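You operate a simulated robot arm through the tools that you are given. There is no shell and no other tool.

You are at the controls of a simulated robot arm. One attempt, no reset.

JOB
Fill the basin to the 6 L mark, soak the rack in it till its film pales, then rinse it.
Fine: pull the plug into its dish, rinse the rack clean under the tap, stand it on the grey mat; tap off, basin drained, no more than a splash spilt. Leave the other racks.
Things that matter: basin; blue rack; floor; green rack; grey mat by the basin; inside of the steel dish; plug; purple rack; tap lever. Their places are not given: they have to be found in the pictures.

It is judged by the outcome, as a careful person would: the job done as asked, and still so three seconds after it is handed in. It fails if anything else is knocked over, pushed out of place, dropped, spilled or broken.

ROBOT AND FRAMES
A 6-joint arm with a two-finger gripper, fixed in place. Base frame: the origin is at the foot of the arm, x ahead of it, y to its left, z up; the work surface is at about z = 730. Units: mm, rad, N and s.
Its first joint turns from -2.897 to 2.897 rad. Payload 3.43 kg.
Tool frame: the origin (TCP) lies between the finger pads and is the grasp point; the fingertips stand 20 mm ahead of it; z points along the fingers, y is the line along which they close. Largest opening 190 mm; the body of the gripper starts 248 mm behind the TCP.
Orientation is told as [roll, pitch, yaw] about the base's x, y, z axes, in that order, counted from this pose: with the fingers straight down and closing along the base's y, the tool's x points along the base's -x, its y along +y and its z along -z.

CONTROLS
- The arm moves only by the tool jog_arm. Its argument "rows" is a list that holds one entry, the list of rows, each a list of 7 numbers: the shift along the tool's x, y, z in cm, then the turn, a rotation vector about the tool's x, y, z in rad, then the finger opening in cm, from 0 to 19. In form: [[[tx, ty, tz, ax, ay, az, hand], ...]]. A call has 1 to 20 rows; each row is the pose to reach, as a shift and turn from the pose commanded when the call began, along the tool's axes at that moment. Each row takes 0.2 s and may step no farther than 50 mm and 0.15 rad from the row before; otherwise, or with a gripper value out of range, the whole call is refused. Where a pose cannot be reached the arm comes as near as it can. A force on the tool above 40 N (or 10 N above the force at the start of the call, whichever is more), or a blocked arm, ends the call early, and 0.2 s more pass. The fingers move at their own pace (about 45 mm/s each) and stop on an object; they squeeze with about 32 N. The grip force told is the motor's: it shows also when the fingers shut on nothing. Time passes only in rows, and 0.2 s behind the last, so rows that repeat a pose let the fingers close. It gives the time, the measured TCP pose, the force on the tool (base axes), the opening and the grip force at its end, in the units of the frame above (readings bear some noise), with the torque about the TCP (base axes, N m) and any sound that the robot's microphone picked up.
- Cameras (640 x 400 px; columns grow to the right, rows downward): "scene" is fixed at [401.5, 517, 1607.2]; the picture's right is [-0.76, -0.65, 0.00], its down [-0.52, 0.61, -0.60] and it looks along [0.39, -0.45, -0.80] (base axes); focal length 319 px, centre (320, 200). "wrist" rides on the gripper at [70, -8, -288] in the tool frame; the picture's right is [0.12, 0.99, 0.00], its down [-0.96, 0.12, -0.25] and it looks along [-0.25, 0.03, 0.97] (tool axes); focal length 261 px, centre (320, 200).
- get_image(camera): a new picture of that camera. It takes no simulated time.
- raise_lower(by): slides the trunk up (or, below 0, down) by that many mm; the arm rides with it, the base frame stays. It gives what a move gives, with no picture.
- locate(camera, pixels): for up to 12 pixels [column, row] of the newest picture of that camera ("zoom" is the newest enlarged one), the place [x, y, z] in the base frame of the surface seen there, good to about 2 mm, but the place of the scene camera against the robot may be out by one fixed shift of up to 25 mm in any direction. It takes no simulated time.
- close_up(camera, box): a new picture of the part [left, top, right, bottom] of that camera's present view, enlarged. It takes no simulated time.
- sign_off(): hands the job in; it is judged then, once.

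Leave the gripper open and the arm clear of the work at the hand-in unless told otherwise.

The tools are called after "Emit:" as name(argument=value, ...) on one line, values as JSON. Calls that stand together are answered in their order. jog_arm: Moves the arm, as the interface text tells. Its arguments: {"type":"object","properties":{"rows":{"type":"array","items":{"type":"array","items":{"type":"array","items":{"type":"number"}}}}},"required":["rows"]} The other tools are called the same way: raise_lower (by) slides the trunk up or down; get_image (camera) takes a picture; locate (camera, pixels) gives the place of the surface under pixels of a picture; close_up (camera, box) takes an enlarged picture of a part of a camera's view; sign_off () hands the job in.

At the start:

```text
t: 0.0
tcp_pos: [724.7, 86.4, 1184.8]
ee_rot: [0.0, 0.001, -0.002]
ft_force: [-1.3, -0.3, -0.2]
ft_torque: [-0.03, 0.0, -0.02]
grip_width: 189.9
grasp_force: 0.0
trunk travel left (down, up): [-125.0, 115.0]
```

scene: 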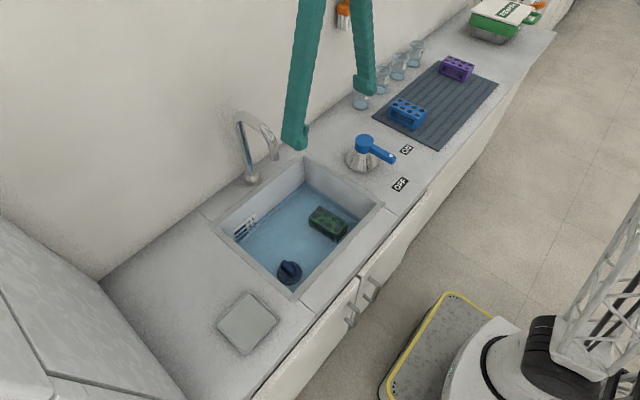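
wrist: 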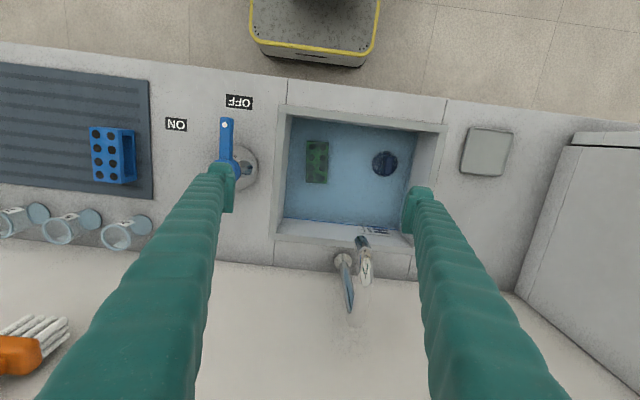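

I see the basin with a green rack and the plug in it, a blue lever near ON/OFF labels, a grey square (mat or dish?) beside the basin, and a blue and purple rack on a drain board. I'll look closer at each before moving.

Emit:
close_up(camera="scene", box=[190, 90, 430, 370])

Emit:
close_up(camera="wrist", box=[200, 70, 540, 290])

Emit:
get_image(camera="scene")

Emit:
get_image(camera="wrist")

```text
1.43 times, centred on (310, 230) of scene
```

zoom: 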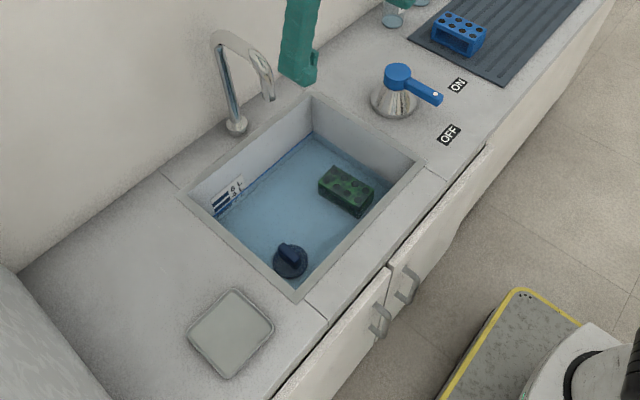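

```text
1.82 times, centred on (370, 180) of wrist
```

zoom: 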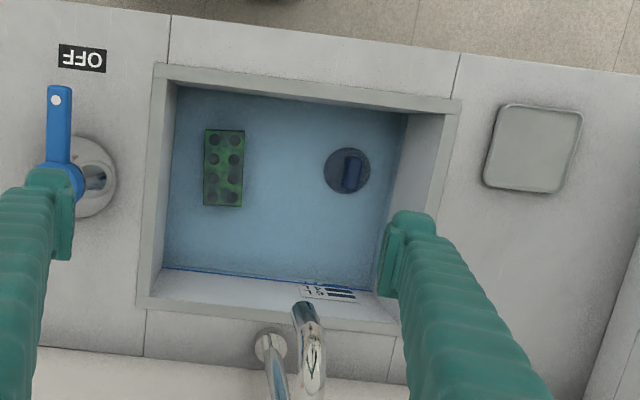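

```text
taken
```

scene: 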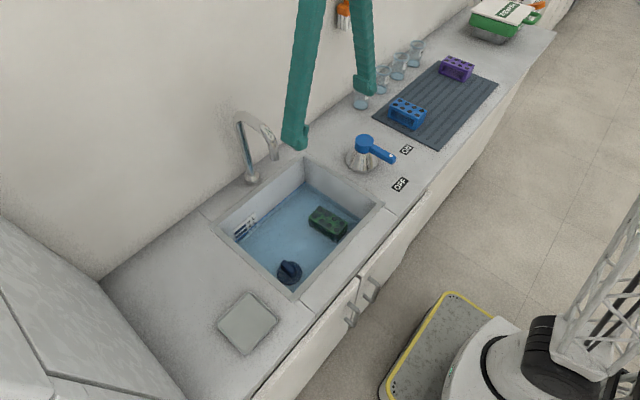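

```text
taken
```

wrist: 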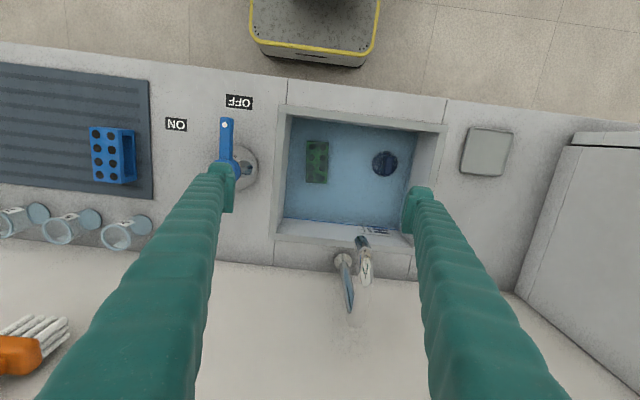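

I'll zoom in tighter on the grey square, the gauge, the lever, the dark ribbed mat and the far end of the counter.

Emit:
close_up(camera="scene", box=[205, 280, 295, 360])

Emit:
close_up(camera="scene", box=[215, 180, 375, 290])

Emit:
close_up(camera="scene", box=[335, 120, 425, 200])

Emit:
close_up(camera="scene", box=[340, 0, 580, 150])

Emit:
close_up(camera="wrist", box=[340, 190, 440, 260])

Emit:
close_up(camera="wrist", box=[430, 110, 540, 190])

```text
5.00 times, centred on (250, 320) of scene
```

zoom: 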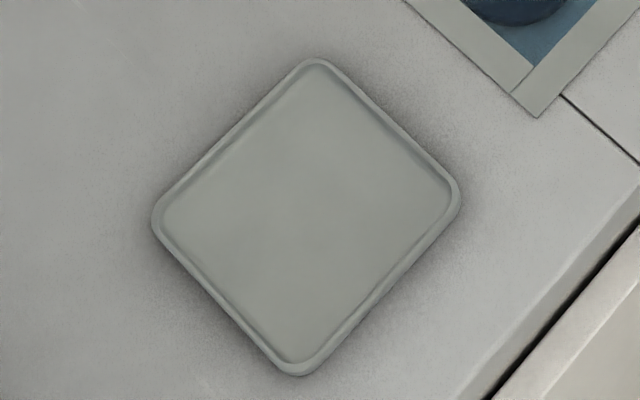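

```text
3.64 times, centred on (295, 235) of scene
```

zoom: 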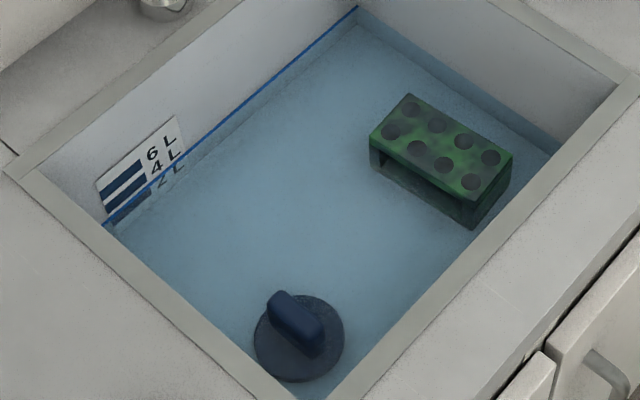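

```text
5.00 times, centred on (380, 160) of scene
```

zoom: 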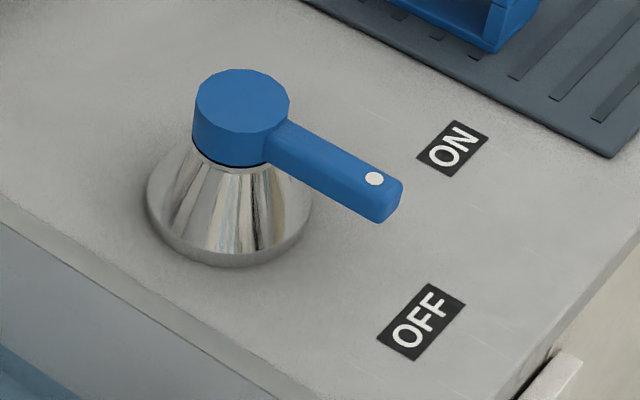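

```text
2.67 times, centred on (460, 75) of scene
```

zoom: 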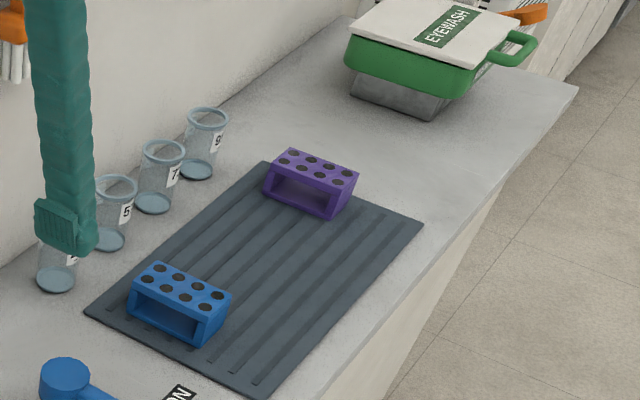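

```text
5.71 times, centred on (390, 225) of wrist
```

zoom: 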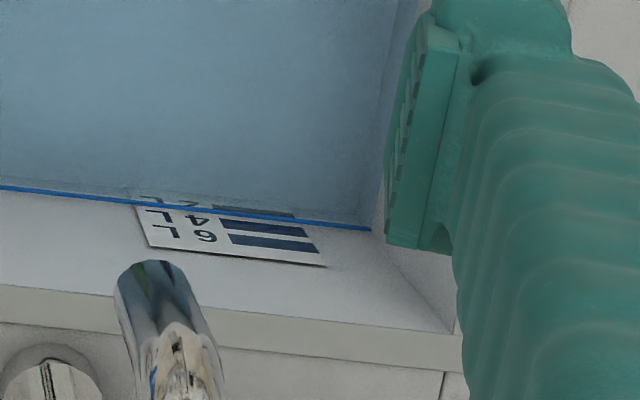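

```text
5.00 times, centred on (485, 150) of wrist
```

zoom: 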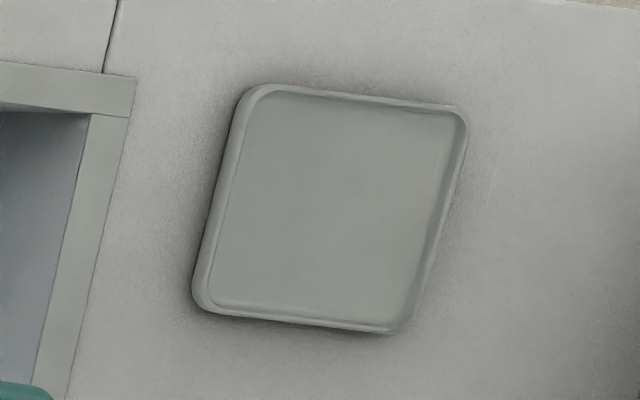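

The grey square has a raised rim, so it's the shallow steel dish. The ribbed dark mat carrying the blue and purple racks is the grey mat. The water line sits between the 2 L and 4 L bars. I'll locate these points with the wrist camera, which isn't subject to the scene camera's shift.

Emit:
locate(camera="wrist", pixels=[[226, 124], [226, 145], [176, 125], [239, 102], [310, 146], [324, 176], [384, 163], [383, 155], [487, 152], [470, 128], [512, 132], [465, 170]])

Emit:
locate(camera="wrist", pixels=[[285, 110], [445, 128], [275, 238], [344, 262], [362, 243], [366, 275], [340, 150], [150, 80], [150, 198], [20, 110], [112, 156], [60, 150]])

Emit:
locate(camera="scene", pixels=[[390, 157], [365, 142], [408, 150], [400, 185], [322, 215], [338, 230], [288, 268], [250, 322], [410, 108], [457, 63], [445, 105], [272, 152]])

```text
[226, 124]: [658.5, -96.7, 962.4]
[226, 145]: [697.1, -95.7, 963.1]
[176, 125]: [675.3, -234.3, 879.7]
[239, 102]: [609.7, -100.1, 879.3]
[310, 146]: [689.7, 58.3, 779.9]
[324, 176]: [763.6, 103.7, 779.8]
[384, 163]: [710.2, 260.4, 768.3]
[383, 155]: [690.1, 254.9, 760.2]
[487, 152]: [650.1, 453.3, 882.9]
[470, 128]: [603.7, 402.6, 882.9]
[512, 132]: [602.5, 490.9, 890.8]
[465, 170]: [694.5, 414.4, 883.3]
```

```text
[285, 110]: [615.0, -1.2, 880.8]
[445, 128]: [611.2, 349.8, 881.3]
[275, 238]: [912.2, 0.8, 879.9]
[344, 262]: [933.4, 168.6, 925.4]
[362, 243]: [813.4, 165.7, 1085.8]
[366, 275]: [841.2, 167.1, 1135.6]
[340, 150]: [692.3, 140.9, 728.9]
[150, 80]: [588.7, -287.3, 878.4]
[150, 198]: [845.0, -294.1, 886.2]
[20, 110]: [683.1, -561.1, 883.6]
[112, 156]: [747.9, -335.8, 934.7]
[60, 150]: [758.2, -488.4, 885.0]
```

```text
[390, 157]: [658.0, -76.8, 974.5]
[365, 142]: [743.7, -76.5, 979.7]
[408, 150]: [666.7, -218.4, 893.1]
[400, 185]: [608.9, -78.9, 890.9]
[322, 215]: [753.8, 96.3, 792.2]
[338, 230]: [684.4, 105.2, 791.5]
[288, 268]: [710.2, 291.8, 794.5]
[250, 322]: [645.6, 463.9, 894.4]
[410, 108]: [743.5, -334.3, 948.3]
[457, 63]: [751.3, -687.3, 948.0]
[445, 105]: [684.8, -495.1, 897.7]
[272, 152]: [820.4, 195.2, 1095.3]
```

From the wrist camera, the counter is at z≈880 and the basin floor at z≈729. The lever pivot is near (743, -97) and it points along -x at OFF. ON lies toward (-68, -138) from the pivot. The scene camera is shifted by about (0, +20, +12). Next I'll get more detail on the spout, lever and rack.

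Emit:
close_up(camera="scene", box=[225, 100, 305, 190])

Emit:
locate(camera="zoom", pixels=[[365, 250], [371, 270], [350, 215], [355, 268], [300, 130], [240, 90], [200, 110], [215, 250], [240, 370], [385, 230]])

```text
4.44 times, centred on (265, 145) of scene
```

zoom: 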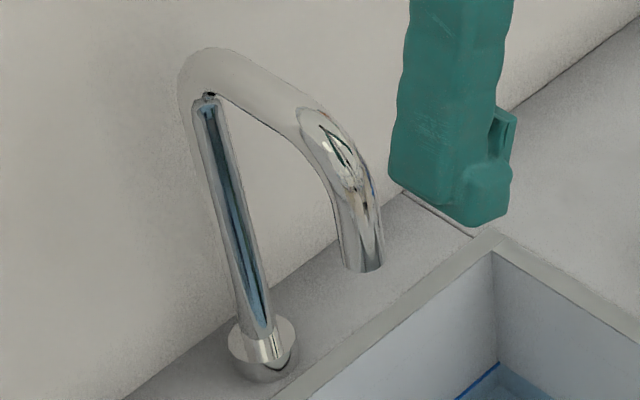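

```text
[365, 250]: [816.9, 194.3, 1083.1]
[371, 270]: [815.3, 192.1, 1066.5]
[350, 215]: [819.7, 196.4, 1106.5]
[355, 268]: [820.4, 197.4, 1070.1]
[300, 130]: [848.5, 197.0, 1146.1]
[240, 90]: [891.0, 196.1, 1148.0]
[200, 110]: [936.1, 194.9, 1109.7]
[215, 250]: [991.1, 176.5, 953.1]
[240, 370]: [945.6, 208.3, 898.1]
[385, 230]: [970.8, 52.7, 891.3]
```

The spout outlet is near (826, 169, 1055), and it overhangs the basin from the wall. I'll go to a spot above the lever tip at about (670, -97, 1060), narrowing the fingers to 6 cm so they can straddle the lever, then look.

Emit:
jog_arm(rows=[[[0.7, -2.3, 1.55, 0, 0, 0, 17], [1.4, -4.6, 3.1, 0, 0, 0, 15], [2.1, -6.9, 4.65, 0, 0, 0, 13], [2.8, -9.2, 6.2, 0, 0, 0, 11], [3.5, -11.5, 7.75, 0, 0, 0, 9], [4.2, -13.8, 9.3, 0, 0, 0, 7], [4.9, -16.1, 10.9, 0, 0, 0, 6], [5.5, -18.3, 12.4, 0, 0, 0, 6], [5.5, -18.3, 12.4, 0, 0, 0, 6]]])

Emit:
get_image(camera="wrist")

Emit:
get_image(camera="scene")

```text
t: 2.0
tcp_pos: [668.8, -96.3, 1061.7]
ee_rot: [0.001, 0.0, 0.002]
ft_force: [0.8, -0.5, 0.6]
ft_torque: [-0.02, 0.03, 0.0]
grip_width: 60.0
grasp_force: 0.0
trunk travel left (down, up): [-125.0, 115.0]
```

```text
taken
```

wrist: 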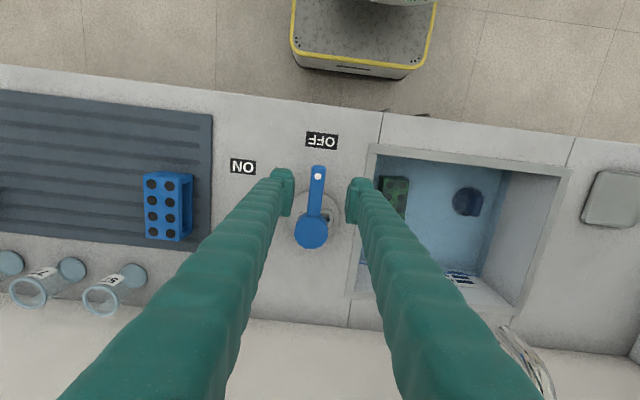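

```text
taken
```

scene: 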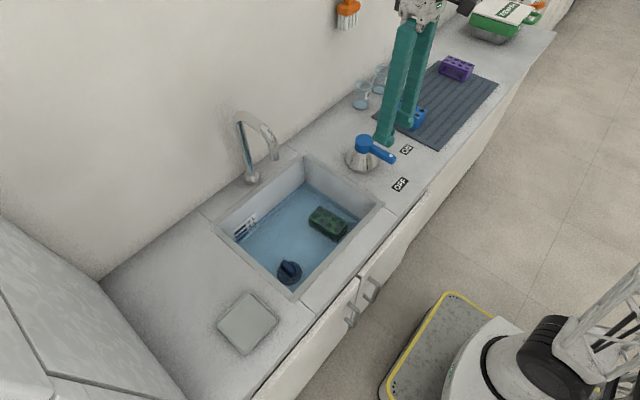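

The lever is clearly between the fingers at px (317, 175). I'll locate its axis points precisely.

Emit:
locate(camera="wrist", pixels=[[318, 168], [318, 176], [316, 195], [310, 195], [322, 195], [312, 225], [311, 245], [297, 230], [327, 232], [243, 167], [322, 140]])

```text
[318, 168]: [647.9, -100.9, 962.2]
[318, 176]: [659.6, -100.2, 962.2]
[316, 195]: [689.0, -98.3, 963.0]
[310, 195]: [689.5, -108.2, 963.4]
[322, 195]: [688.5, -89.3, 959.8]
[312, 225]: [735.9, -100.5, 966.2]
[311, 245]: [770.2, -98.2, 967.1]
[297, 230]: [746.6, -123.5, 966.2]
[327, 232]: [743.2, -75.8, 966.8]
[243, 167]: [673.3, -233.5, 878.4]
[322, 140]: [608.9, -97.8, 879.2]
```

The lever axis is at y≈-99.5, its pivot at (745, -99.5), and its top at z 962. I'll lower the open fingers around it to TCP z≈953, then narrow to 3.4 cm.

Emit:
jog_arm(rows=[[[0, -0.3, 3.6, 0, 0, 0, 6], [0, -0.3, 7.2, 0, 0, 0, 6], [0, -0.3, 10.8, 0, 0, 0, 5], [0, -0.3, 10.8, 0, 0, 0, 3.4], [0, -0.3, 10.8, 0, 0, 0, 3.4]]])

Emit:
close_up(camera="wrist", box=[220, 100, 420, 260])

```text
t: 3.2
tcp_pos: [668.3, -97.5, 950.8]
ee_rot: [0.0, 0.001, 0.001]
ft_force: [-0.8, -0.4, -0.1]
ft_torque: [0.04, -0.03, 0.02]
grip_width: 33.7
grasp_force: 0.1
trunk travel left (down, up): [-125.0, 115.0]
```

```text
2.50 times, centred on (320, 180) of wrist
```

zoom: 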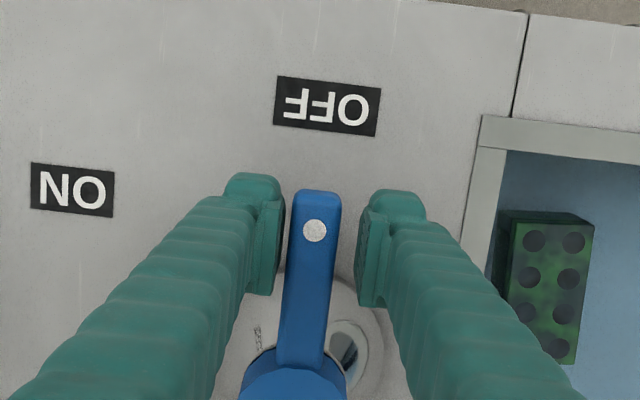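

Fingers straddle the lever with clearance. I'll swing it part-way toward ON, about 0.48 rad around the pivot with yaw following, then check for flow.

Emit:
jog_arm(rows=[[[-0.055, -0.918, 0, 0, 0, -0.12, 3.4], [-0.22, -1.82, 0, 0, 0, -0.24, 3.4], [-0.49, -2.7, 0, 0, 0, -0.36, 3.4], [-0.87, -3.54, 0, 0, 0, -0.48, 3.4]]])

Emit:
get_image(camera="scene")

Emit:
close_up(camera="scene", box=[215, 100, 425, 290])

```text
t: 4.2
tcp_pos: [677.1, -133.4, 953.1]
ee_rot: [-0.001, -0.001, 0.482]
ft_force: [-0.6, -0.5, 0.0]
ft_torque: [-0.02, -0.01, 0.01]
grip_width: 33.9
grasp_force: 0.1
trunk travel left (down, up): [-125.0, 115.0]
```

```text
taken
```

scene: 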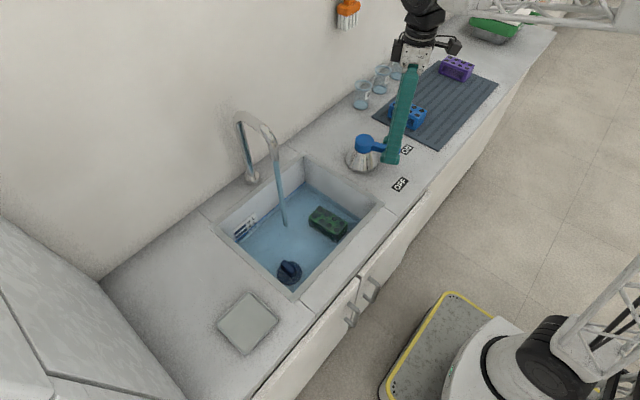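

```text
2.11 times, centred on (320, 195) of scene
```

zoom: 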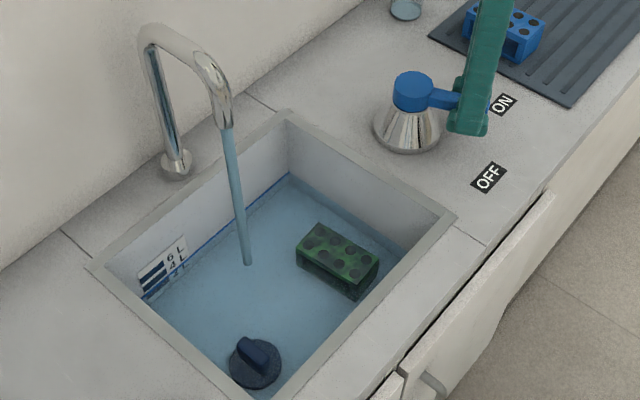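

Water is flowing in a thin stream. The level still sits between 2 and 4 L. I'll zoom in on the gauge for a baseline, then wait 2 s and compare.

Emit:
close_up(camera="scene", box=[225, 200, 285, 250])

Emit:
jog_arm(rows=[[[0, 0, 0, 0, 0, 0, 3.4], [0, 0, 0, 0, 0, 0, 3.4], [0, 0, 0, 0, 0, 0, 3.4], [0, 0, 0, 0, 0, 0, 3.4], [0, 0, 0, 0, 0, 0, 3.4], [0, 0, 0, 0, 0, 0, 3.4], [0, 0, 0, 0, 0, 0, 3.4], [0, 0, 0, 0, 0, 0, 3.4], [0, 0, 0, 0, 0, 0, 3.4]]])

Emit:
close_up(camera="scene", box=[225, 200, 285, 250])

```text
8.00 times, centred on (255, 225) of scene
```

zoom: 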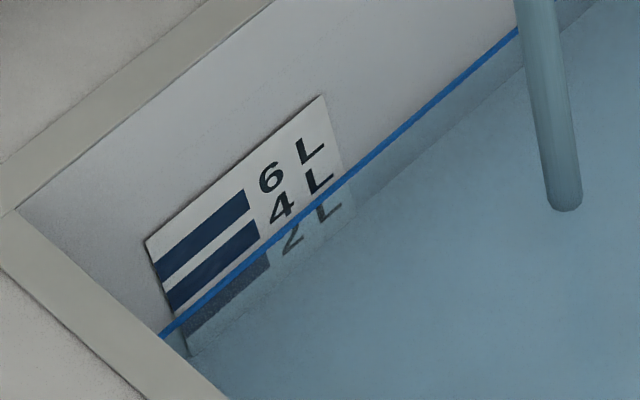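

```text
t: 6.2
tcp_pos: [677.0, -133.2, 953.8]
ee_rot: [0.0, 0.001, 0.481]
ft_force: [0.2, 0.1, -0.8]
ft_torque: [0.02, 0.01, -0.03]
grip_width: 34.0
grasp_force: 0.0
trunk travel left (down, up): [-125.0, 115.0]
```

```text
8.00 times, centred on (255, 225) of scene
```

zoom: 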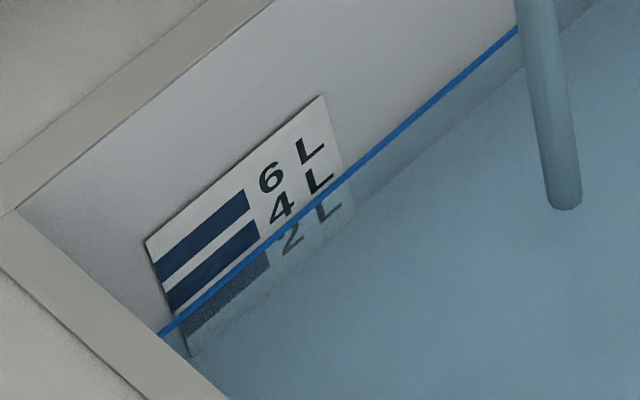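

Barely rising at this opening. I'll open the lever further, another 0.48 rad, to raise the flow.

Emit:
jog_arm(rows=[[[-0.055, -0.918, 0, 0, 0, -0.12, 3.4], [-0.22, -1.82, 0, 0, 0, -0.24, 3.4], [-0.49, -2.7, 0, 0, 0, -0.36, 3.4], [-0.87, -3.54, 0, 0, 0, -0.48, 3.4]]])

Emit:
close_up(camera="scene", box=[215, 100, 425, 290])

Emit:
close_up(camera="scene", box=[225, 200, 285, 250])

```text
t: 7.2
tcp_pos: [702.4, -161.2, 952.9]
ee_rot: [-0.001, -0.001, 0.962]
ft_force: [0.2, -0.6, 0.0]
ft_torque: [-0.03, -0.03, 0.0]
grip_width: 33.8
grasp_force: 0.1
trunk travel left (down, up): [-125.0, 115.0]
```

```text
2.11 times, centred on (320, 195) of scene
```

zoom: 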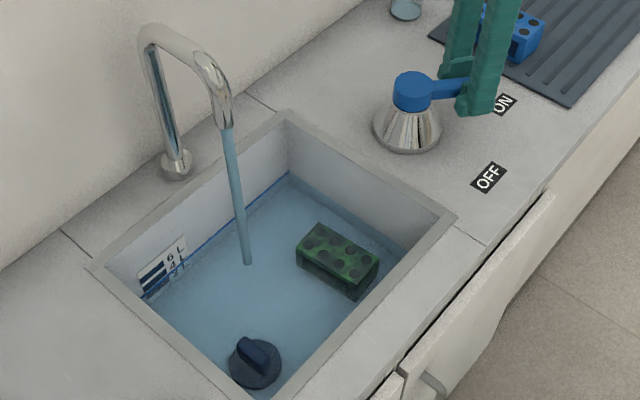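

```text
8.00 times, centred on (255, 225) of scene
```

zoom: 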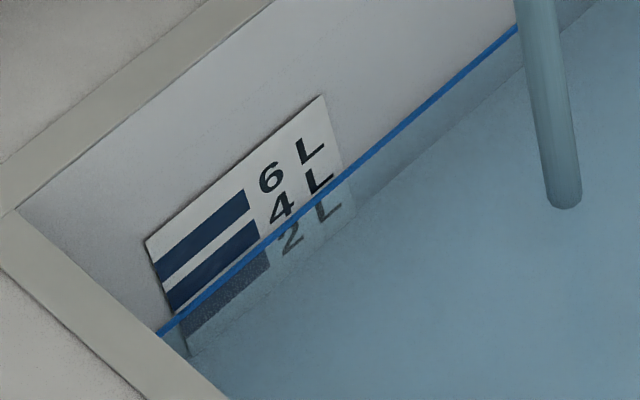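

The lever has moved further. I'll wait 4 s here and measure the rise.

Emit:
jog_arm(rows=[[[0, 0, 0, 0, 0, 0, 3.4], [0, 0, 0, 0, 0, 0, 3.4], [0, 0, 0, 0, 0, 0, 3.4], [0, 0, 0, 0, 0, 0, 3.4], [0, 0, 0, 0, 0, 0, 3.4], [0, 0, 0, 0, 0, 0, 3.4], [0, 0, 0, 0, 0, 0, 3.4], [0, 0, 0, 0, 0, 0, 3.4], [0, 0, 0, 0, 0, 0, 3.4], [0, 0, 0, 0, 0, 0, 3.4], [0, 0, 0, 0, 0, 0, 3.4], [0, 0, 0, 0, 0, 0, 3.4], [0, 0, 0, 0, 0, 0, 3.4], [0, 0, 0, 0, 0, 0, 3.4], [0, 0, 0, 0, 0, 0, 3.4], [0, 0, 0, 0, 0, 0, 3.4], [0, 0, 0, 0, 0, 0, 3.4], [0, 0, 0, 0, 0, 0, 3.4], [0, 0, 0, 0, 0, 0, 3.4], [0, 0, 0, 0, 0, 0, 3.4]]])

Emit:
close_up(camera="scene", box=[225, 200, 285, 250])

```text
t: 11.4
tcp_pos: [701.4, -160.9, 951.4]
ee_rot: [0.001, 0.0, 0.958]
ft_force: [-0.3, -0.1, -0.4]
ft_torque: [0.0, -0.02, 0.02]
grip_width: 33.9
grasp_force: 0.0
trunk travel left (down, up): [-125.0, 115.0]
```

```text
8.00 times, centred on (255, 225) of scene
```

zoom: 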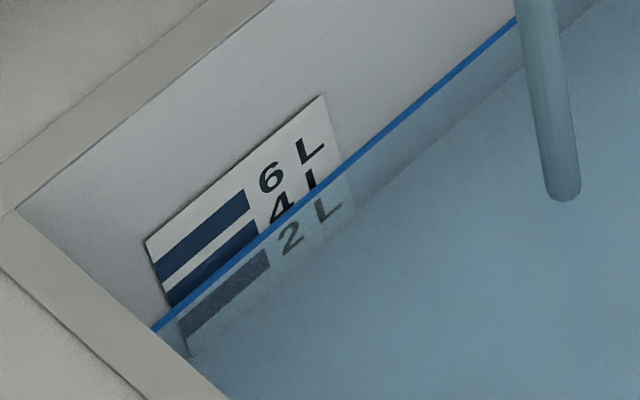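

The level is rising at roughly 0.13 L/s and is now about 3 L. I'll find the real heights of the gauge bars, the water line and the basin walls, to know exactly what 6 L is.

Emit:
locate(camera="zoom", pixels=[[200, 221], [200, 237], [200, 251], [200, 257], [200, 272], [210, 283], [230, 265], [225, 287], [155, 328], [300, 220], [400, 300], [318, 97]])

Emit:
get_image(camera="scene")

Emit:
locate(camera="scene", pixels=[[304, 163], [377, 207], [216, 229], [293, 290], [300, 175], [365, 210], [230, 230], [275, 270], [300, 230], [320, 250], [238, 243], [303, 190]])

```text
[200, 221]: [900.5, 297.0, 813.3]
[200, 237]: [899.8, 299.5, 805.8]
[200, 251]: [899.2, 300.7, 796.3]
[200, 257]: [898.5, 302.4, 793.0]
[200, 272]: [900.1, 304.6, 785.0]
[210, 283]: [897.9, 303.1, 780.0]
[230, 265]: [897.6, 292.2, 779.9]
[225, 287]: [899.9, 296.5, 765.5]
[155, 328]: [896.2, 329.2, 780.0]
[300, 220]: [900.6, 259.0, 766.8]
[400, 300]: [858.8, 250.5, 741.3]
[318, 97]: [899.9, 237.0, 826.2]
```

```text
taken
```

scene: 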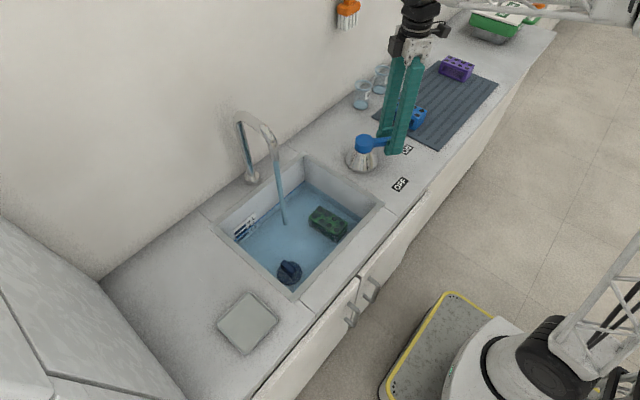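

```text
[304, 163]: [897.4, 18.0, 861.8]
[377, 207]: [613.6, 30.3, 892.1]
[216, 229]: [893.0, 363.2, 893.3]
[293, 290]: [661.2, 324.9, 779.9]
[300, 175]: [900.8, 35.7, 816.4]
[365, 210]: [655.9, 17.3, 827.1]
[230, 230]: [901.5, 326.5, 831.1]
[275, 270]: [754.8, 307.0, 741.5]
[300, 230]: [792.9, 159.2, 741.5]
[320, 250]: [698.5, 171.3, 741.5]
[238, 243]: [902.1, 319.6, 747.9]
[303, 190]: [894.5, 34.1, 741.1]
```

Bar centres sit at z≈763, 784 and 805.5 in scene coordinates, with the floor at 741.5. That gives about 10.7 mm per litre, and the water line is at z≈780, or 3.6 L. About 20 s more is needed, so I'll wait 8 s and check again.

Emit:
jog_arm(rows=[[[0, 0, 0, 0, 0, 0, 3.4], [0, 0, 0, 0, 0, 0, 3.4], [0, 0, 0, 0, 0, 0, 3.4], [0, 0, 0, 0, 0, 0, 3.4], [0, 0, 0, 0, 0, 0, 3.4], [0, 0, 0, 0, 0, 0, 3.4], [0, 0, 0, 0, 0, 0, 3.4], [0, 0, 0, 0, 0, 0, 3.4], [0, 0, 0, 0, 0, 0, 3.4], [0, 0, 0, 0, 0, 0, 3.4], [0, 0, 0, 0, 0, 0, 3.4], [0, 0, 0, 0, 0, 0, 3.4], [0, 0, 0, 0, 0, 0, 3.4], [0, 0, 0, 0, 0, 0, 3.4], [0, 0, 0, 0, 0, 0, 3.4], [0, 0, 0, 0, 0, 0, 3.4], [0, 0, 0, 0, 0, 0, 3.4], [0, 0, 0, 0, 0, 0, 3.4], [0, 0, 0, 0, 0, 0, 3.4], [0, 0, 0, 0, 0, 0, 3.4]]])

Emit:
jog_arm(rows=[[[0, 0, 0, 0, 0, 0, 3.4], [0, 0, 0, 0, 0, 0, 3.4], [0, 0, 0, 0, 0, 0, 3.4], [0, 0, 0, 0, 0, 0, 3.4], [0, 0, 0, 0, 0, 0, 3.4], [0, 0, 0, 0, 0, 0, 3.4], [0, 0, 0, 0, 0, 0, 3.4], [0, 0, 0, 0, 0, 0, 3.4], [0, 0, 0, 0, 0, 0, 3.4], [0, 0, 0, 0, 0, 0, 3.4], [0, 0, 0, 0, 0, 0, 3.4], [0, 0, 0, 0, 0, 0, 3.4], [0, 0, 0, 0, 0, 0, 3.4], [0, 0, 0, 0, 0, 0, 3.4], [0, 0, 0, 0, 0, 0, 3.4], [0, 0, 0, 0, 0, 0, 3.4], [0, 0, 0, 0, 0, 0, 3.4], [0, 0, 0, 0, 0, 0, 3.4], [0, 0, 0, 0, 0, 0, 3.4]]])

Emit:
close_up(camera="scene", box=[225, 200, 285, 250])

```text
t: 15.6
tcp_pos: [701.8, -161.3, 952.5]
ee_rot: [0.001, 0.001, 0.959]
ft_force: [-0.5, -0.6, 0.1]
ft_torque: [0.02, 0.02, 0.0]
grip_width: 34.0
grasp_force: 0.1
trunk travel left (down, up): [-125.0, 115.0]
```

```text
t: 19.6
tcp_pos: [703.1, -161.5, 952.6]
ee_rot: [-0.001, -0.001, 0.961]
ft_force: [0.4, 0.1, -0.1]
ft_torque: [0.02, 0.0, -0.04]
grip_width: 34.0
grasp_force: 0.2
trunk travel left (down, up): [-125.0, 115.0]
```

```text
8.00 times, centred on (255, 225) of scene
```

zoom: 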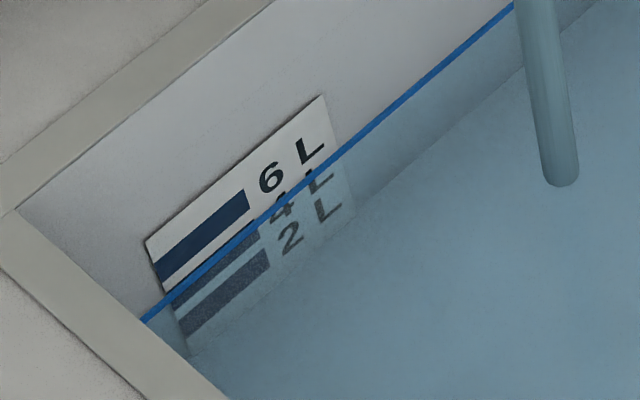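

The line has risen to the 4 L bar as seen. Since the ring protrudes from the wall it looks a bit low, so I'll measure its height.

Emit:
locate(camera="zoom", pixels=[[148, 317], [200, 272], [300, 187], [400, 101], [450, 59], [230, 247], [198, 238], [230, 211], [180, 254], [230, 240]])

```text
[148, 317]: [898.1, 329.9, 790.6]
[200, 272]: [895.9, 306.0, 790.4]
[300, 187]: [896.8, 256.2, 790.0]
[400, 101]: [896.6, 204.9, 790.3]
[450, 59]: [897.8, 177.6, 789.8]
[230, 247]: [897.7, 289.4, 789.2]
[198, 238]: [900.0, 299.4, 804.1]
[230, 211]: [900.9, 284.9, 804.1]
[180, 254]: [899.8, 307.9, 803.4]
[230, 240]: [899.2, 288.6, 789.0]
```

The line is at z≈790 and the 6 L bar centre at ≈804.5, rising 1.24 mm/s. That leaves about 11.5 s, so I'll wait 8.4 s and recheck.

Emit:
jog_arm(rows=[[[0, 0, 0, 0, 0, 0, 3.4], [0, 0, 0, 0, 0, 0, 3.4], [0, 0, 0, 0, 0, 0, 3.4], [0, 0, 0, 0, 0, 0, 3.4], [0, 0, 0, 0, 0, 0, 3.4], [0, 0, 0, 0, 0, 0, 3.4], [0, 0, 0, 0, 0, 0, 3.4], [0, 0, 0, 0, 0, 0, 3.4], [0, 0, 0, 0, 0, 0, 3.4], [0, 0, 0, 0, 0, 0, 3.4], [0, 0, 0, 0, 0, 0, 3.4], [0, 0, 0, 0, 0, 0, 3.4], [0, 0, 0, 0, 0, 0, 3.4], [0, 0, 0, 0, 0, 0, 3.4], [0, 0, 0, 0, 0, 0, 3.4], [0, 0, 0, 0, 0, 0, 3.4], [0, 0, 0, 0, 0, 0, 3.4], [0, 0, 0, 0, 0, 0, 3.4], [0, 0, 0, 0, 0, 0, 3.4], [0, 0, 0, 0, 0, 0, 3.4]]])

Emit:
jog_arm(rows=[[[0, 0, 0, 0, 0, 0, 3.4], [0, 0, 0, 0, 0, 0, 3.4], [0, 0, 0, 0, 0, 0, 3.4], [0, 0, 0, 0, 0, 0, 3.4], [0, 0, 0, 0, 0, 0, 3.4], [0, 0, 0, 0, 0, 0, 3.4], [0, 0, 0, 0, 0, 0, 3.4], [0, 0, 0, 0, 0, 0, 3.4], [0, 0, 0, 0, 0, 0, 3.4], [0, 0, 0, 0, 0, 0, 3.4], [0, 0, 0, 0, 0, 0, 3.4], [0, 0, 0, 0, 0, 0, 3.4], [0, 0, 0, 0, 0, 0, 3.4], [0, 0, 0, 0, 0, 0, 3.4], [0, 0, 0, 0, 0, 0, 3.4], [0, 0, 0, 0, 0, 0, 3.4], [0, 0, 0, 0, 0, 0, 3.4], [0, 0, 0, 0, 0, 0, 3.4], [0, 0, 0, 0, 0, 0, 3.4], [0, 0, 0, 0, 0, 0, 3.4]]])

Emit:
close_up(camera="scene", box=[225, 200, 285, 250])

Emit:
locate(camera="zoom", pixels=[[140, 308], [135, 304], [200, 257], [300, 170], [400, 85], [450, 43], [200, 250], [200, 254], [300, 173], [300, 176]])

```text
t: 23.8
tcp_pos: [702.3, -160.4, 952.6]
ee_rot: [0.0, 0.0, 0.961]
ft_force: [0.1, -0.1, 0.4]
ft_torque: [0.01, -0.05, 0.0]
grip_width: 33.7
grasp_force: 0.0
trunk travel left (down, up): [-125.0, 115.0]
```

```text
t: 28.0
tcp_pos: [702.7, -161.8, 952.0]
ee_rot: [0.001, -0.001, 0.958]
ft_force: [-0.3, -0.8, -0.1]
ft_torque: [-0.01, -0.02, 0.01]
grip_width: 34.2
grasp_force: 0.1
trunk travel left (down, up): [-125.0, 115.0]
```

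```text
8.00 times, centred on (255, 225) of scene
```

zoom: 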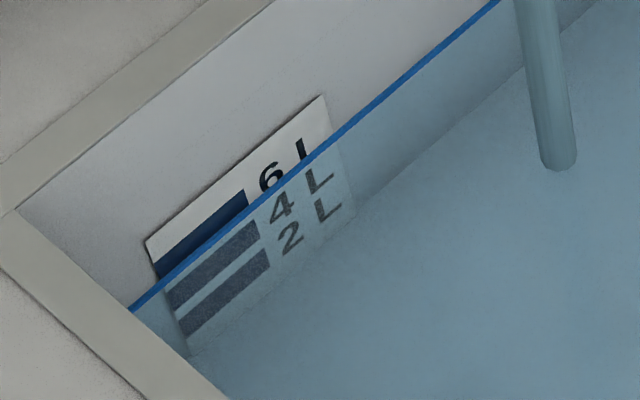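

```text
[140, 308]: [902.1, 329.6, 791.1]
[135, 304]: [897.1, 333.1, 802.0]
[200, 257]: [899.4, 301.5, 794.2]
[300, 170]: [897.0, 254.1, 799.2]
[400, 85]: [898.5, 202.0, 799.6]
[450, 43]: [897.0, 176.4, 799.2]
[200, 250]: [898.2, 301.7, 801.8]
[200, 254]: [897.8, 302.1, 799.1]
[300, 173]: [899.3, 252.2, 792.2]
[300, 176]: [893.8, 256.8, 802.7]
```

The line is at z≈800.5, about 4 mm to go. I'll wait about 1.8 s, then swing the lever back to OFF with flow tapering during the turn.

Emit:
jog_arm(rows=[[[0, 0, 0, 0, 0, 0, 3.4], [0, 0, 0, 0, 0, 0, 3.4], [0, 0, 0, 0, 0, 0, 3.4], [0, 0, 0, 0, 0, 0, 3.4], [0, 0, 0, 0, 0, 0, 3.4], [0, 0, 0, 0, 0, 0, 3.4], [0, 0, 0, 0, 0, 0, 3.4], [0, 0, 0, 0, 0, 0, 3.4], [0, 0, 0, 0, 0, 0, 3.4], [-0.065, 0.994, 0, 0, 0, 0.13, 3.4], [-0.258, 1.972, 0, 0, 0, 0.26, 3.4], [-0.576, 2.916, 0, 0, 0, 0.39, 3.4], [-1.014, 3.811, 0, 0, 0, 0.52, 3.4], [-1.564, 4.642, 0, 0, 0, 0.65, 3.4], [-2.217, 5.394, 0, 0, 0, 0.78, 3.4], [-2.963, 6.055, 0, 0, 0, 0.91, 3.4], [-3.787, 6.615, 0, 0, 0, 1.04, 3.4]]])

Emit:
close_up(camera="scene", box=[225, 200, 285, 250])

Emit:
locate(camera="zoom", pixels=[[132, 302], [200, 247], [300, 164], [300, 167], [400, 79], [400, 81], [450, 38], [450, 36]])

Emit:
close_up(camera="scene", box=[215, 100, 425, 290])

```text
t: 31.6
tcp_pos: [668.4, -94.1, 951.6]
ee_rot: [0.002, -0.001, -0.082]
ft_force: [2.2, -5.7, -0.8]
ft_torque: [-0.05, -0.03, 0.12]
grip_width: 37.0
grasp_force: 2.9
trunk travel left (down, up): [-125.0, 115.0]
```

```text
8.00 times, centred on (255, 225) of scene
```

zoom: 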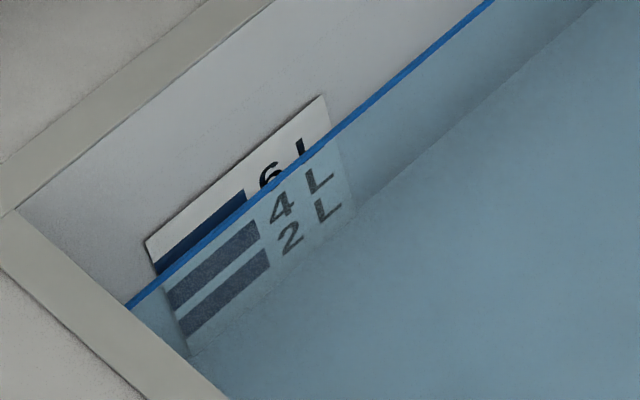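

```text
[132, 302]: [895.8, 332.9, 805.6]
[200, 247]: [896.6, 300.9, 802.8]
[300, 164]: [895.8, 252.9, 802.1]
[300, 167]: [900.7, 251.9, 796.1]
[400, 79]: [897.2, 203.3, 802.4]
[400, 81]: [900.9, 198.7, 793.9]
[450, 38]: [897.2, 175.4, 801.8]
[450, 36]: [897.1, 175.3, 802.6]
```

```text
2.11 times, centred on (320, 195) of scene
```

zoom: 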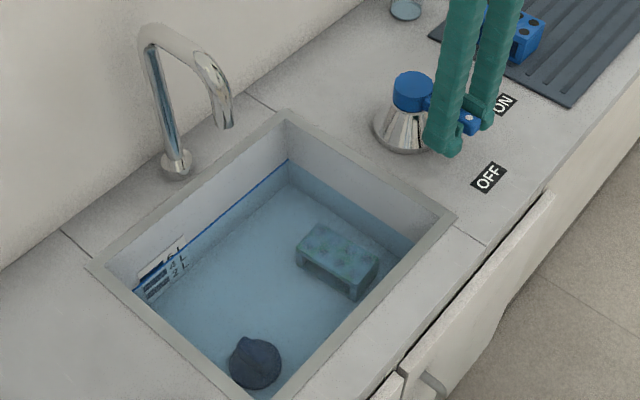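

The tap is shut, with the lever against its OFF stop and no stream. The ring reads z≈802.4 against the bar centre at 804.5, about 0.15 L short. I'll give a short part-open top-up and then close again.

Emit:
jog_arm(rows=[[[-0.075, -1.07, 0, 0, 0, -0.14, 3.4], [-0.299, -2.12, 0, 0, 0, -0.28, 3.4], [-0.666, -3.128, 0, 0, 0, -0.42, 3.4], [-1.171, -4.074, 0, 0, 0, -0.56, 3.4], [-1.171, -4.074, 0, 0, 0, -0.56, 3.4], [-1.171, -4.074, 0, 0, 0, -0.56, 3.4], [-1.171, -4.074, 0, 0, 0, -0.56, 3.4], [-1.171, -4.074, 0, 0, 0, -0.56, 3.4], [-1.171, -4.074, 0, 0, 0, -0.56, 3.4], [-1.171, -4.074, 0, 0, 0, -0.56, 3.4], [-1.171, -4.074, 0, 0, 0, -0.56, 3.4], [-0.666, -3.128, 0, 0, 0, -0.42, 3.4], [-0.299, -2.12, 0, 0, 0, -0.28, 3.4], [-0.075, -1.07, 0, 0, 0, -0.14, 3.4], [0, 0, 0, 0, 0, 0, 3.4], [0, 0, 0, 0, 0, 0, 3.4]]])

Emit:
close_up(camera="scene", box=[225, 200, 285, 250])

Emit:
locate(camera="zoom", pixels=[[130, 300], [200, 245], [200, 243], [300, 162], [300, 160], [400, 77], [400, 75], [450, 34], [180, 238], [240, 194]])

Emit:
close_up(camera="scene", box=[215, 100, 425, 290])

```text
t: 35.0
tcp_pos: [668.0, -93.8, 952.9]
ee_rot: [0.001, -0.001, -0.082]
ft_force: [2.4, -4.3, -0.6]
ft_torque: [-0.01, -0.05, 0.05]
grip_width: 36.8
grasp_force: 1.9
trunk travel left (down, up): [-125.0, 115.0]
```

```text
8.00 times, centred on (255, 225) of scene
```

zoom: 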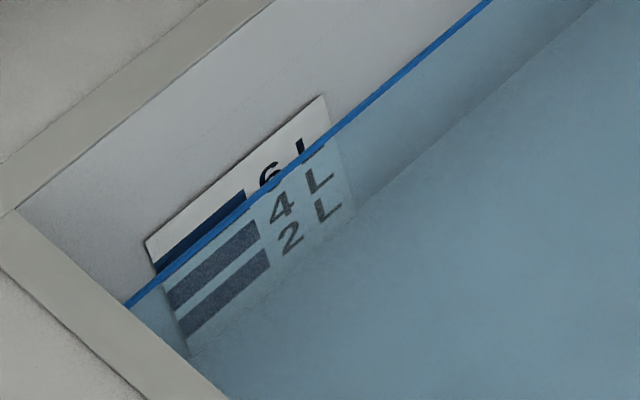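

```text
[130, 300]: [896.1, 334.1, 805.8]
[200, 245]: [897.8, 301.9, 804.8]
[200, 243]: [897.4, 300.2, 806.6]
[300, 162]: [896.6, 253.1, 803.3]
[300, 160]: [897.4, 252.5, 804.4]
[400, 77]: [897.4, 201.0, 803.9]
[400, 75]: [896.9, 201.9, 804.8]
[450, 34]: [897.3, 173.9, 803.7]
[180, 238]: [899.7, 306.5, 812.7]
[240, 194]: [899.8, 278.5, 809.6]
```

```text
2.11 times, centred on (320, 195) of scene
```

zoom: 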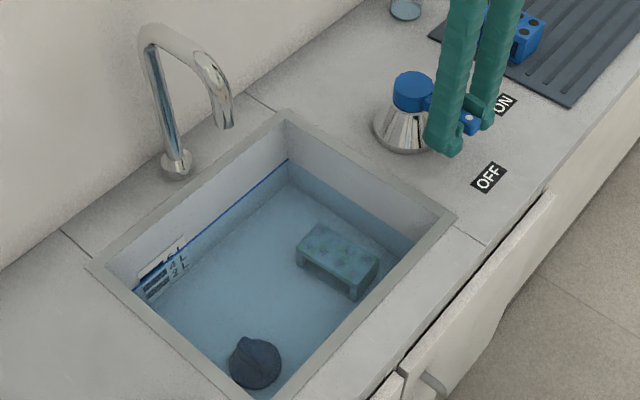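

The line now reads z≈803.8, which is the 6 L bar centre, and the tap is shut. The film has already begun to look paler under water. I'll open the fingers, lift off the lever, and rise to view the rack while it soaks.

Emit:
jog_arm(rows=[[[0, 0, 0, 0, 0, 0, 6], [0, 0, 0, 0, 0, 0, 6], [0, 0, -4, 0, 0, 0, 6], [0, 0, -8.5, 0, 0, 0, 7], [0, 0, -13, 0, 0, -0.08, 8], [0, 4, -16, 0, 0, -0.08, 9], [0, 8, -18, 0, 0, -0.08, 10], [0, 12, -20, 0, 0, -0.08, 10], [0, 16, -20, 0, 0, -0.08, 10], [0, 20, -20, 0, 0, -0.08, 10]]])

Emit:
get_image(camera="wrist")

Emit:
close_up(camera="scene", box=[290, 120, 410, 250])

```text
t: 37.2
tcp_pos: [686.4, 107.6, 1154.3]
ee_rot: [0.0, 0.001, -0.001]
ft_force: [-1.5, 0.4, 0.1]
ft_torque: [0.14, -0.01, 0.0]
grip_width: 100.2
grasp_force: 0.1
trunk travel left (down, up): [-125.0, 115.0]
```

```text
taken
```

wrist: 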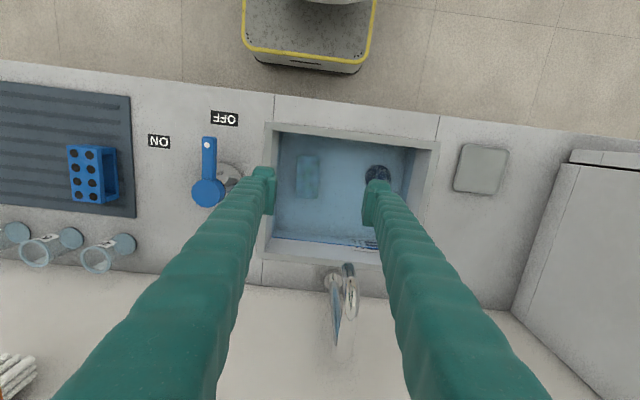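

```text
3.08 times, centred on (350, 185) of scene
```

zoom: 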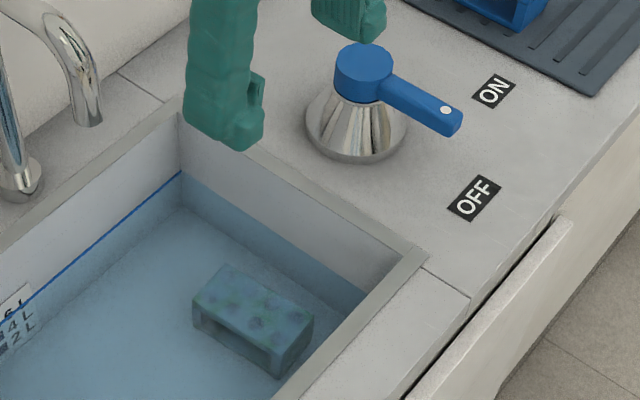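

The lever points at OFF again. Now I'll watch the film: a zoom of the rack now, then after some waiting.

Emit:
close_up(camera="wrist", box=[275, 135, 345, 215])

Emit:
close_up(camera="scene", box=[300, 195, 360, 250])

Emit:
jog_arm(rows=[[[0, 0, 0, 0, 0, 0, 10], [0, 0, 0, 0, 0, 0, 10], [0, 0, 0, 0, 0, 0, 10], [0, 0, 0, 0, 0, 0, 10], [0, 0, 0, 0, 0, 0, 10], [0, 0, 0, 0, 0, 0, 10], [0, 0, 0, 0, 0, 0, 10], [0, 0, 0, 0, 0, 0, 10], [0, 0, 0, 0, 0, 0, 10], [0, 0, 0, 0, 0, 0, 10], [0, 0, 0, 0, 0, 0, 10], [0, 0, 0, 0, 0, 0, 10], [0, 0, 0, 0, 0, 0, 10], [0, 0, 0, 0, 0, 0, 10], [0, 0, 0, 0, 0, 0, 10], [0, 0, 0, 0, 0, 0, 10], [0, 0, 0, 0, 0, 0, 10], [0, 0, 0, 0, 0, 0, 10], [0, 0, 0, 0, 0, 0, 10]]])

Emit:
close_up(camera="wrist", box=[275, 135, 345, 215])

Emit:
close_up(camera="scene", box=[300, 195, 360, 250])

```text
5.00 times, centred on (310, 175) of wrist
```

zoom: 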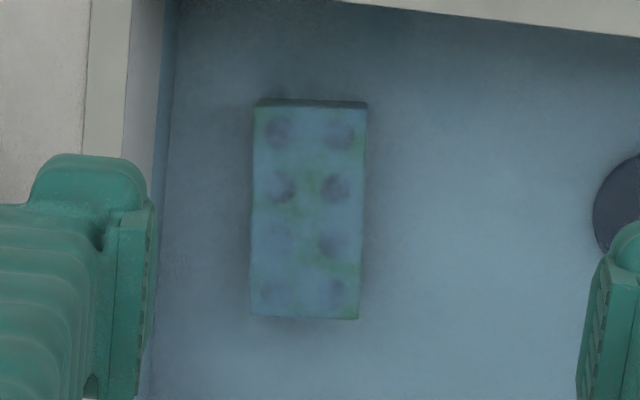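

```text
7.27 times, centred on (330, 222) of scene
```

zoom: 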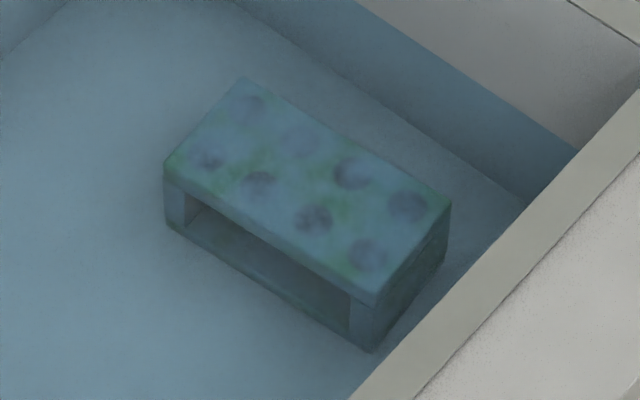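

```text
t: 41.2
tcp_pos: [685.3, 107.1, 1155.1]
ee_rot: [0.0, 0.0, -0.001]
ft_force: [-0.3, -0.1, -0.2]
ft_torque: [0.03, 0.04, 0.04]
grip_width: 99.9
grasp_force: 0.1
trunk travel left (down, up): [-125.0, 115.0]
```

```text
5.00 times, centred on (310, 175) of wrist
```

zoom: 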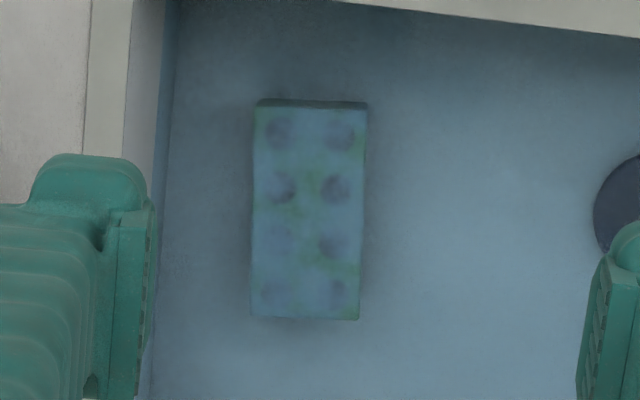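

```text
7.27 times, centred on (330, 222) of scene
```

zoom: 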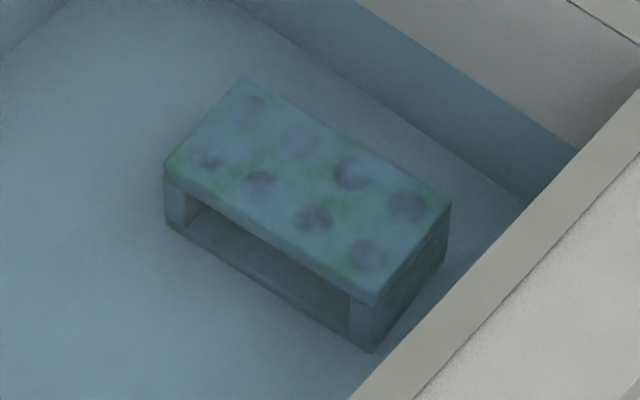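

Little change over 4 s. I'll soak on for another 8 s and compare.

Emit:
jog_arm(rows=[[[0, 0, 0, 0, 0, 0, 10], [0, 0, 0, 0, 0, 0, 10], [0, 0, 0, 0, 0, 0, 10], [0, 0, 0, 0, 0, 0, 10], [0, 0, 0, 0, 0, 0, 10], [0, 0, 0, 0, 0, 0, 10], [0, 0, 0, 0, 0, 0, 10], [0, 0, 0, 0, 0, 0, 10], [0, 0, 0, 0, 0, 0, 10], [0, 0, 0, 0, 0, 0, 10], [0, 0, 0, 0, 0, 0, 10], [0, 0, 0, 0, 0, 0, 10], [0, 0, 0, 0, 0, 0, 10], [0, 0, 0, 0, 0, 0, 10], [0, 0, 0, 0, 0, 0, 10], [0, 0, 0, 0, 0, 0, 10], [0, 0, 0, 0, 0, 0, 10], [0, 0, 0, 0, 0, 0, 10], [0, 0, 0, 0, 0, 0, 10]]])

Emit:
jog_arm(rows=[[[0, 0, 0, 0, 0, 0, 10], [0, 0, 0, 0, 0, 0, 10], [0, 0, 0, 0, 0, 0, 10], [0, 0, 0, 0, 0, 0, 10], [0, 0, 0, 0, 0, 0, 10], [0, 0, 0, 0, 0, 0, 10], [0, 0, 0, 0, 0, 0, 10], [0, 0, 0, 0, 0, 0, 10], [0, 0, 0, 0, 0, 0, 10], [0, 0, 0, 0, 0, 0, 10], [0, 0, 0, 0, 0, 0, 10], [0, 0, 0, 0, 0, 0, 10], [0, 0, 0, 0, 0, 0, 10], [0, 0, 0, 0, 0, 0, 10], [0, 0, 0, 0, 0, 0, 10], [0, 0, 0, 0, 0, 0, 10], [0, 0, 0, 0, 0, 0, 10], [0, 0, 0, 0, 0, 0, 10], [0, 0, 0, 0, 0, 0, 10]]])

Emit:
close_up(camera="wrist", box=[275, 135, 345, 215])

Emit:
close_up(camera="scene", box=[300, 195, 360, 250])

```text
t: 45.2
tcp_pos: [685.9, 107.5, 1154.3]
ee_rot: [-0.001, -0.001, 0.001]
ft_force: [0.2, 0.5, -0.4]
ft_torque: [0.0, 0.01, 0.01]
grip_width: 100.2
grasp_force: 0.0
trunk travel left (down, up): [-125.0, 115.0]
```

```text
t: 49.2
tcp_pos: [686.0, 107.5, 1154.0]
ee_rot: [-0.001, 0.001, -0.001]
ft_force: [0.1, 0.0, 0.3]
ft_torque: [0.0, -0.03, -0.02]
grip_width: 99.8
grasp_force: 0.1
trunk travel left (down, up): [-125.0, 115.0]
```

```text
5.00 times, centred on (310, 175) of wrist
```

zoom: 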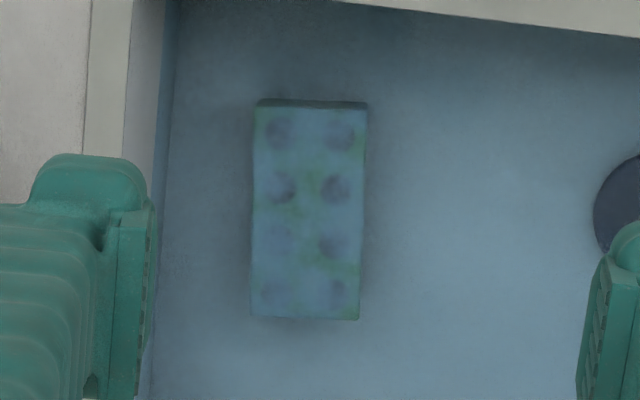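

```text
7.27 times, centred on (330, 222) of scene
```

zoom: 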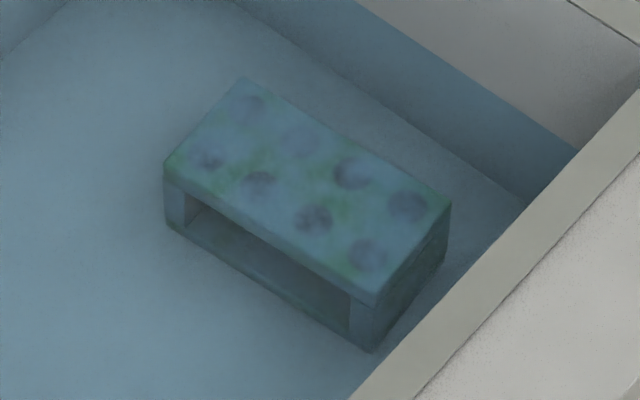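

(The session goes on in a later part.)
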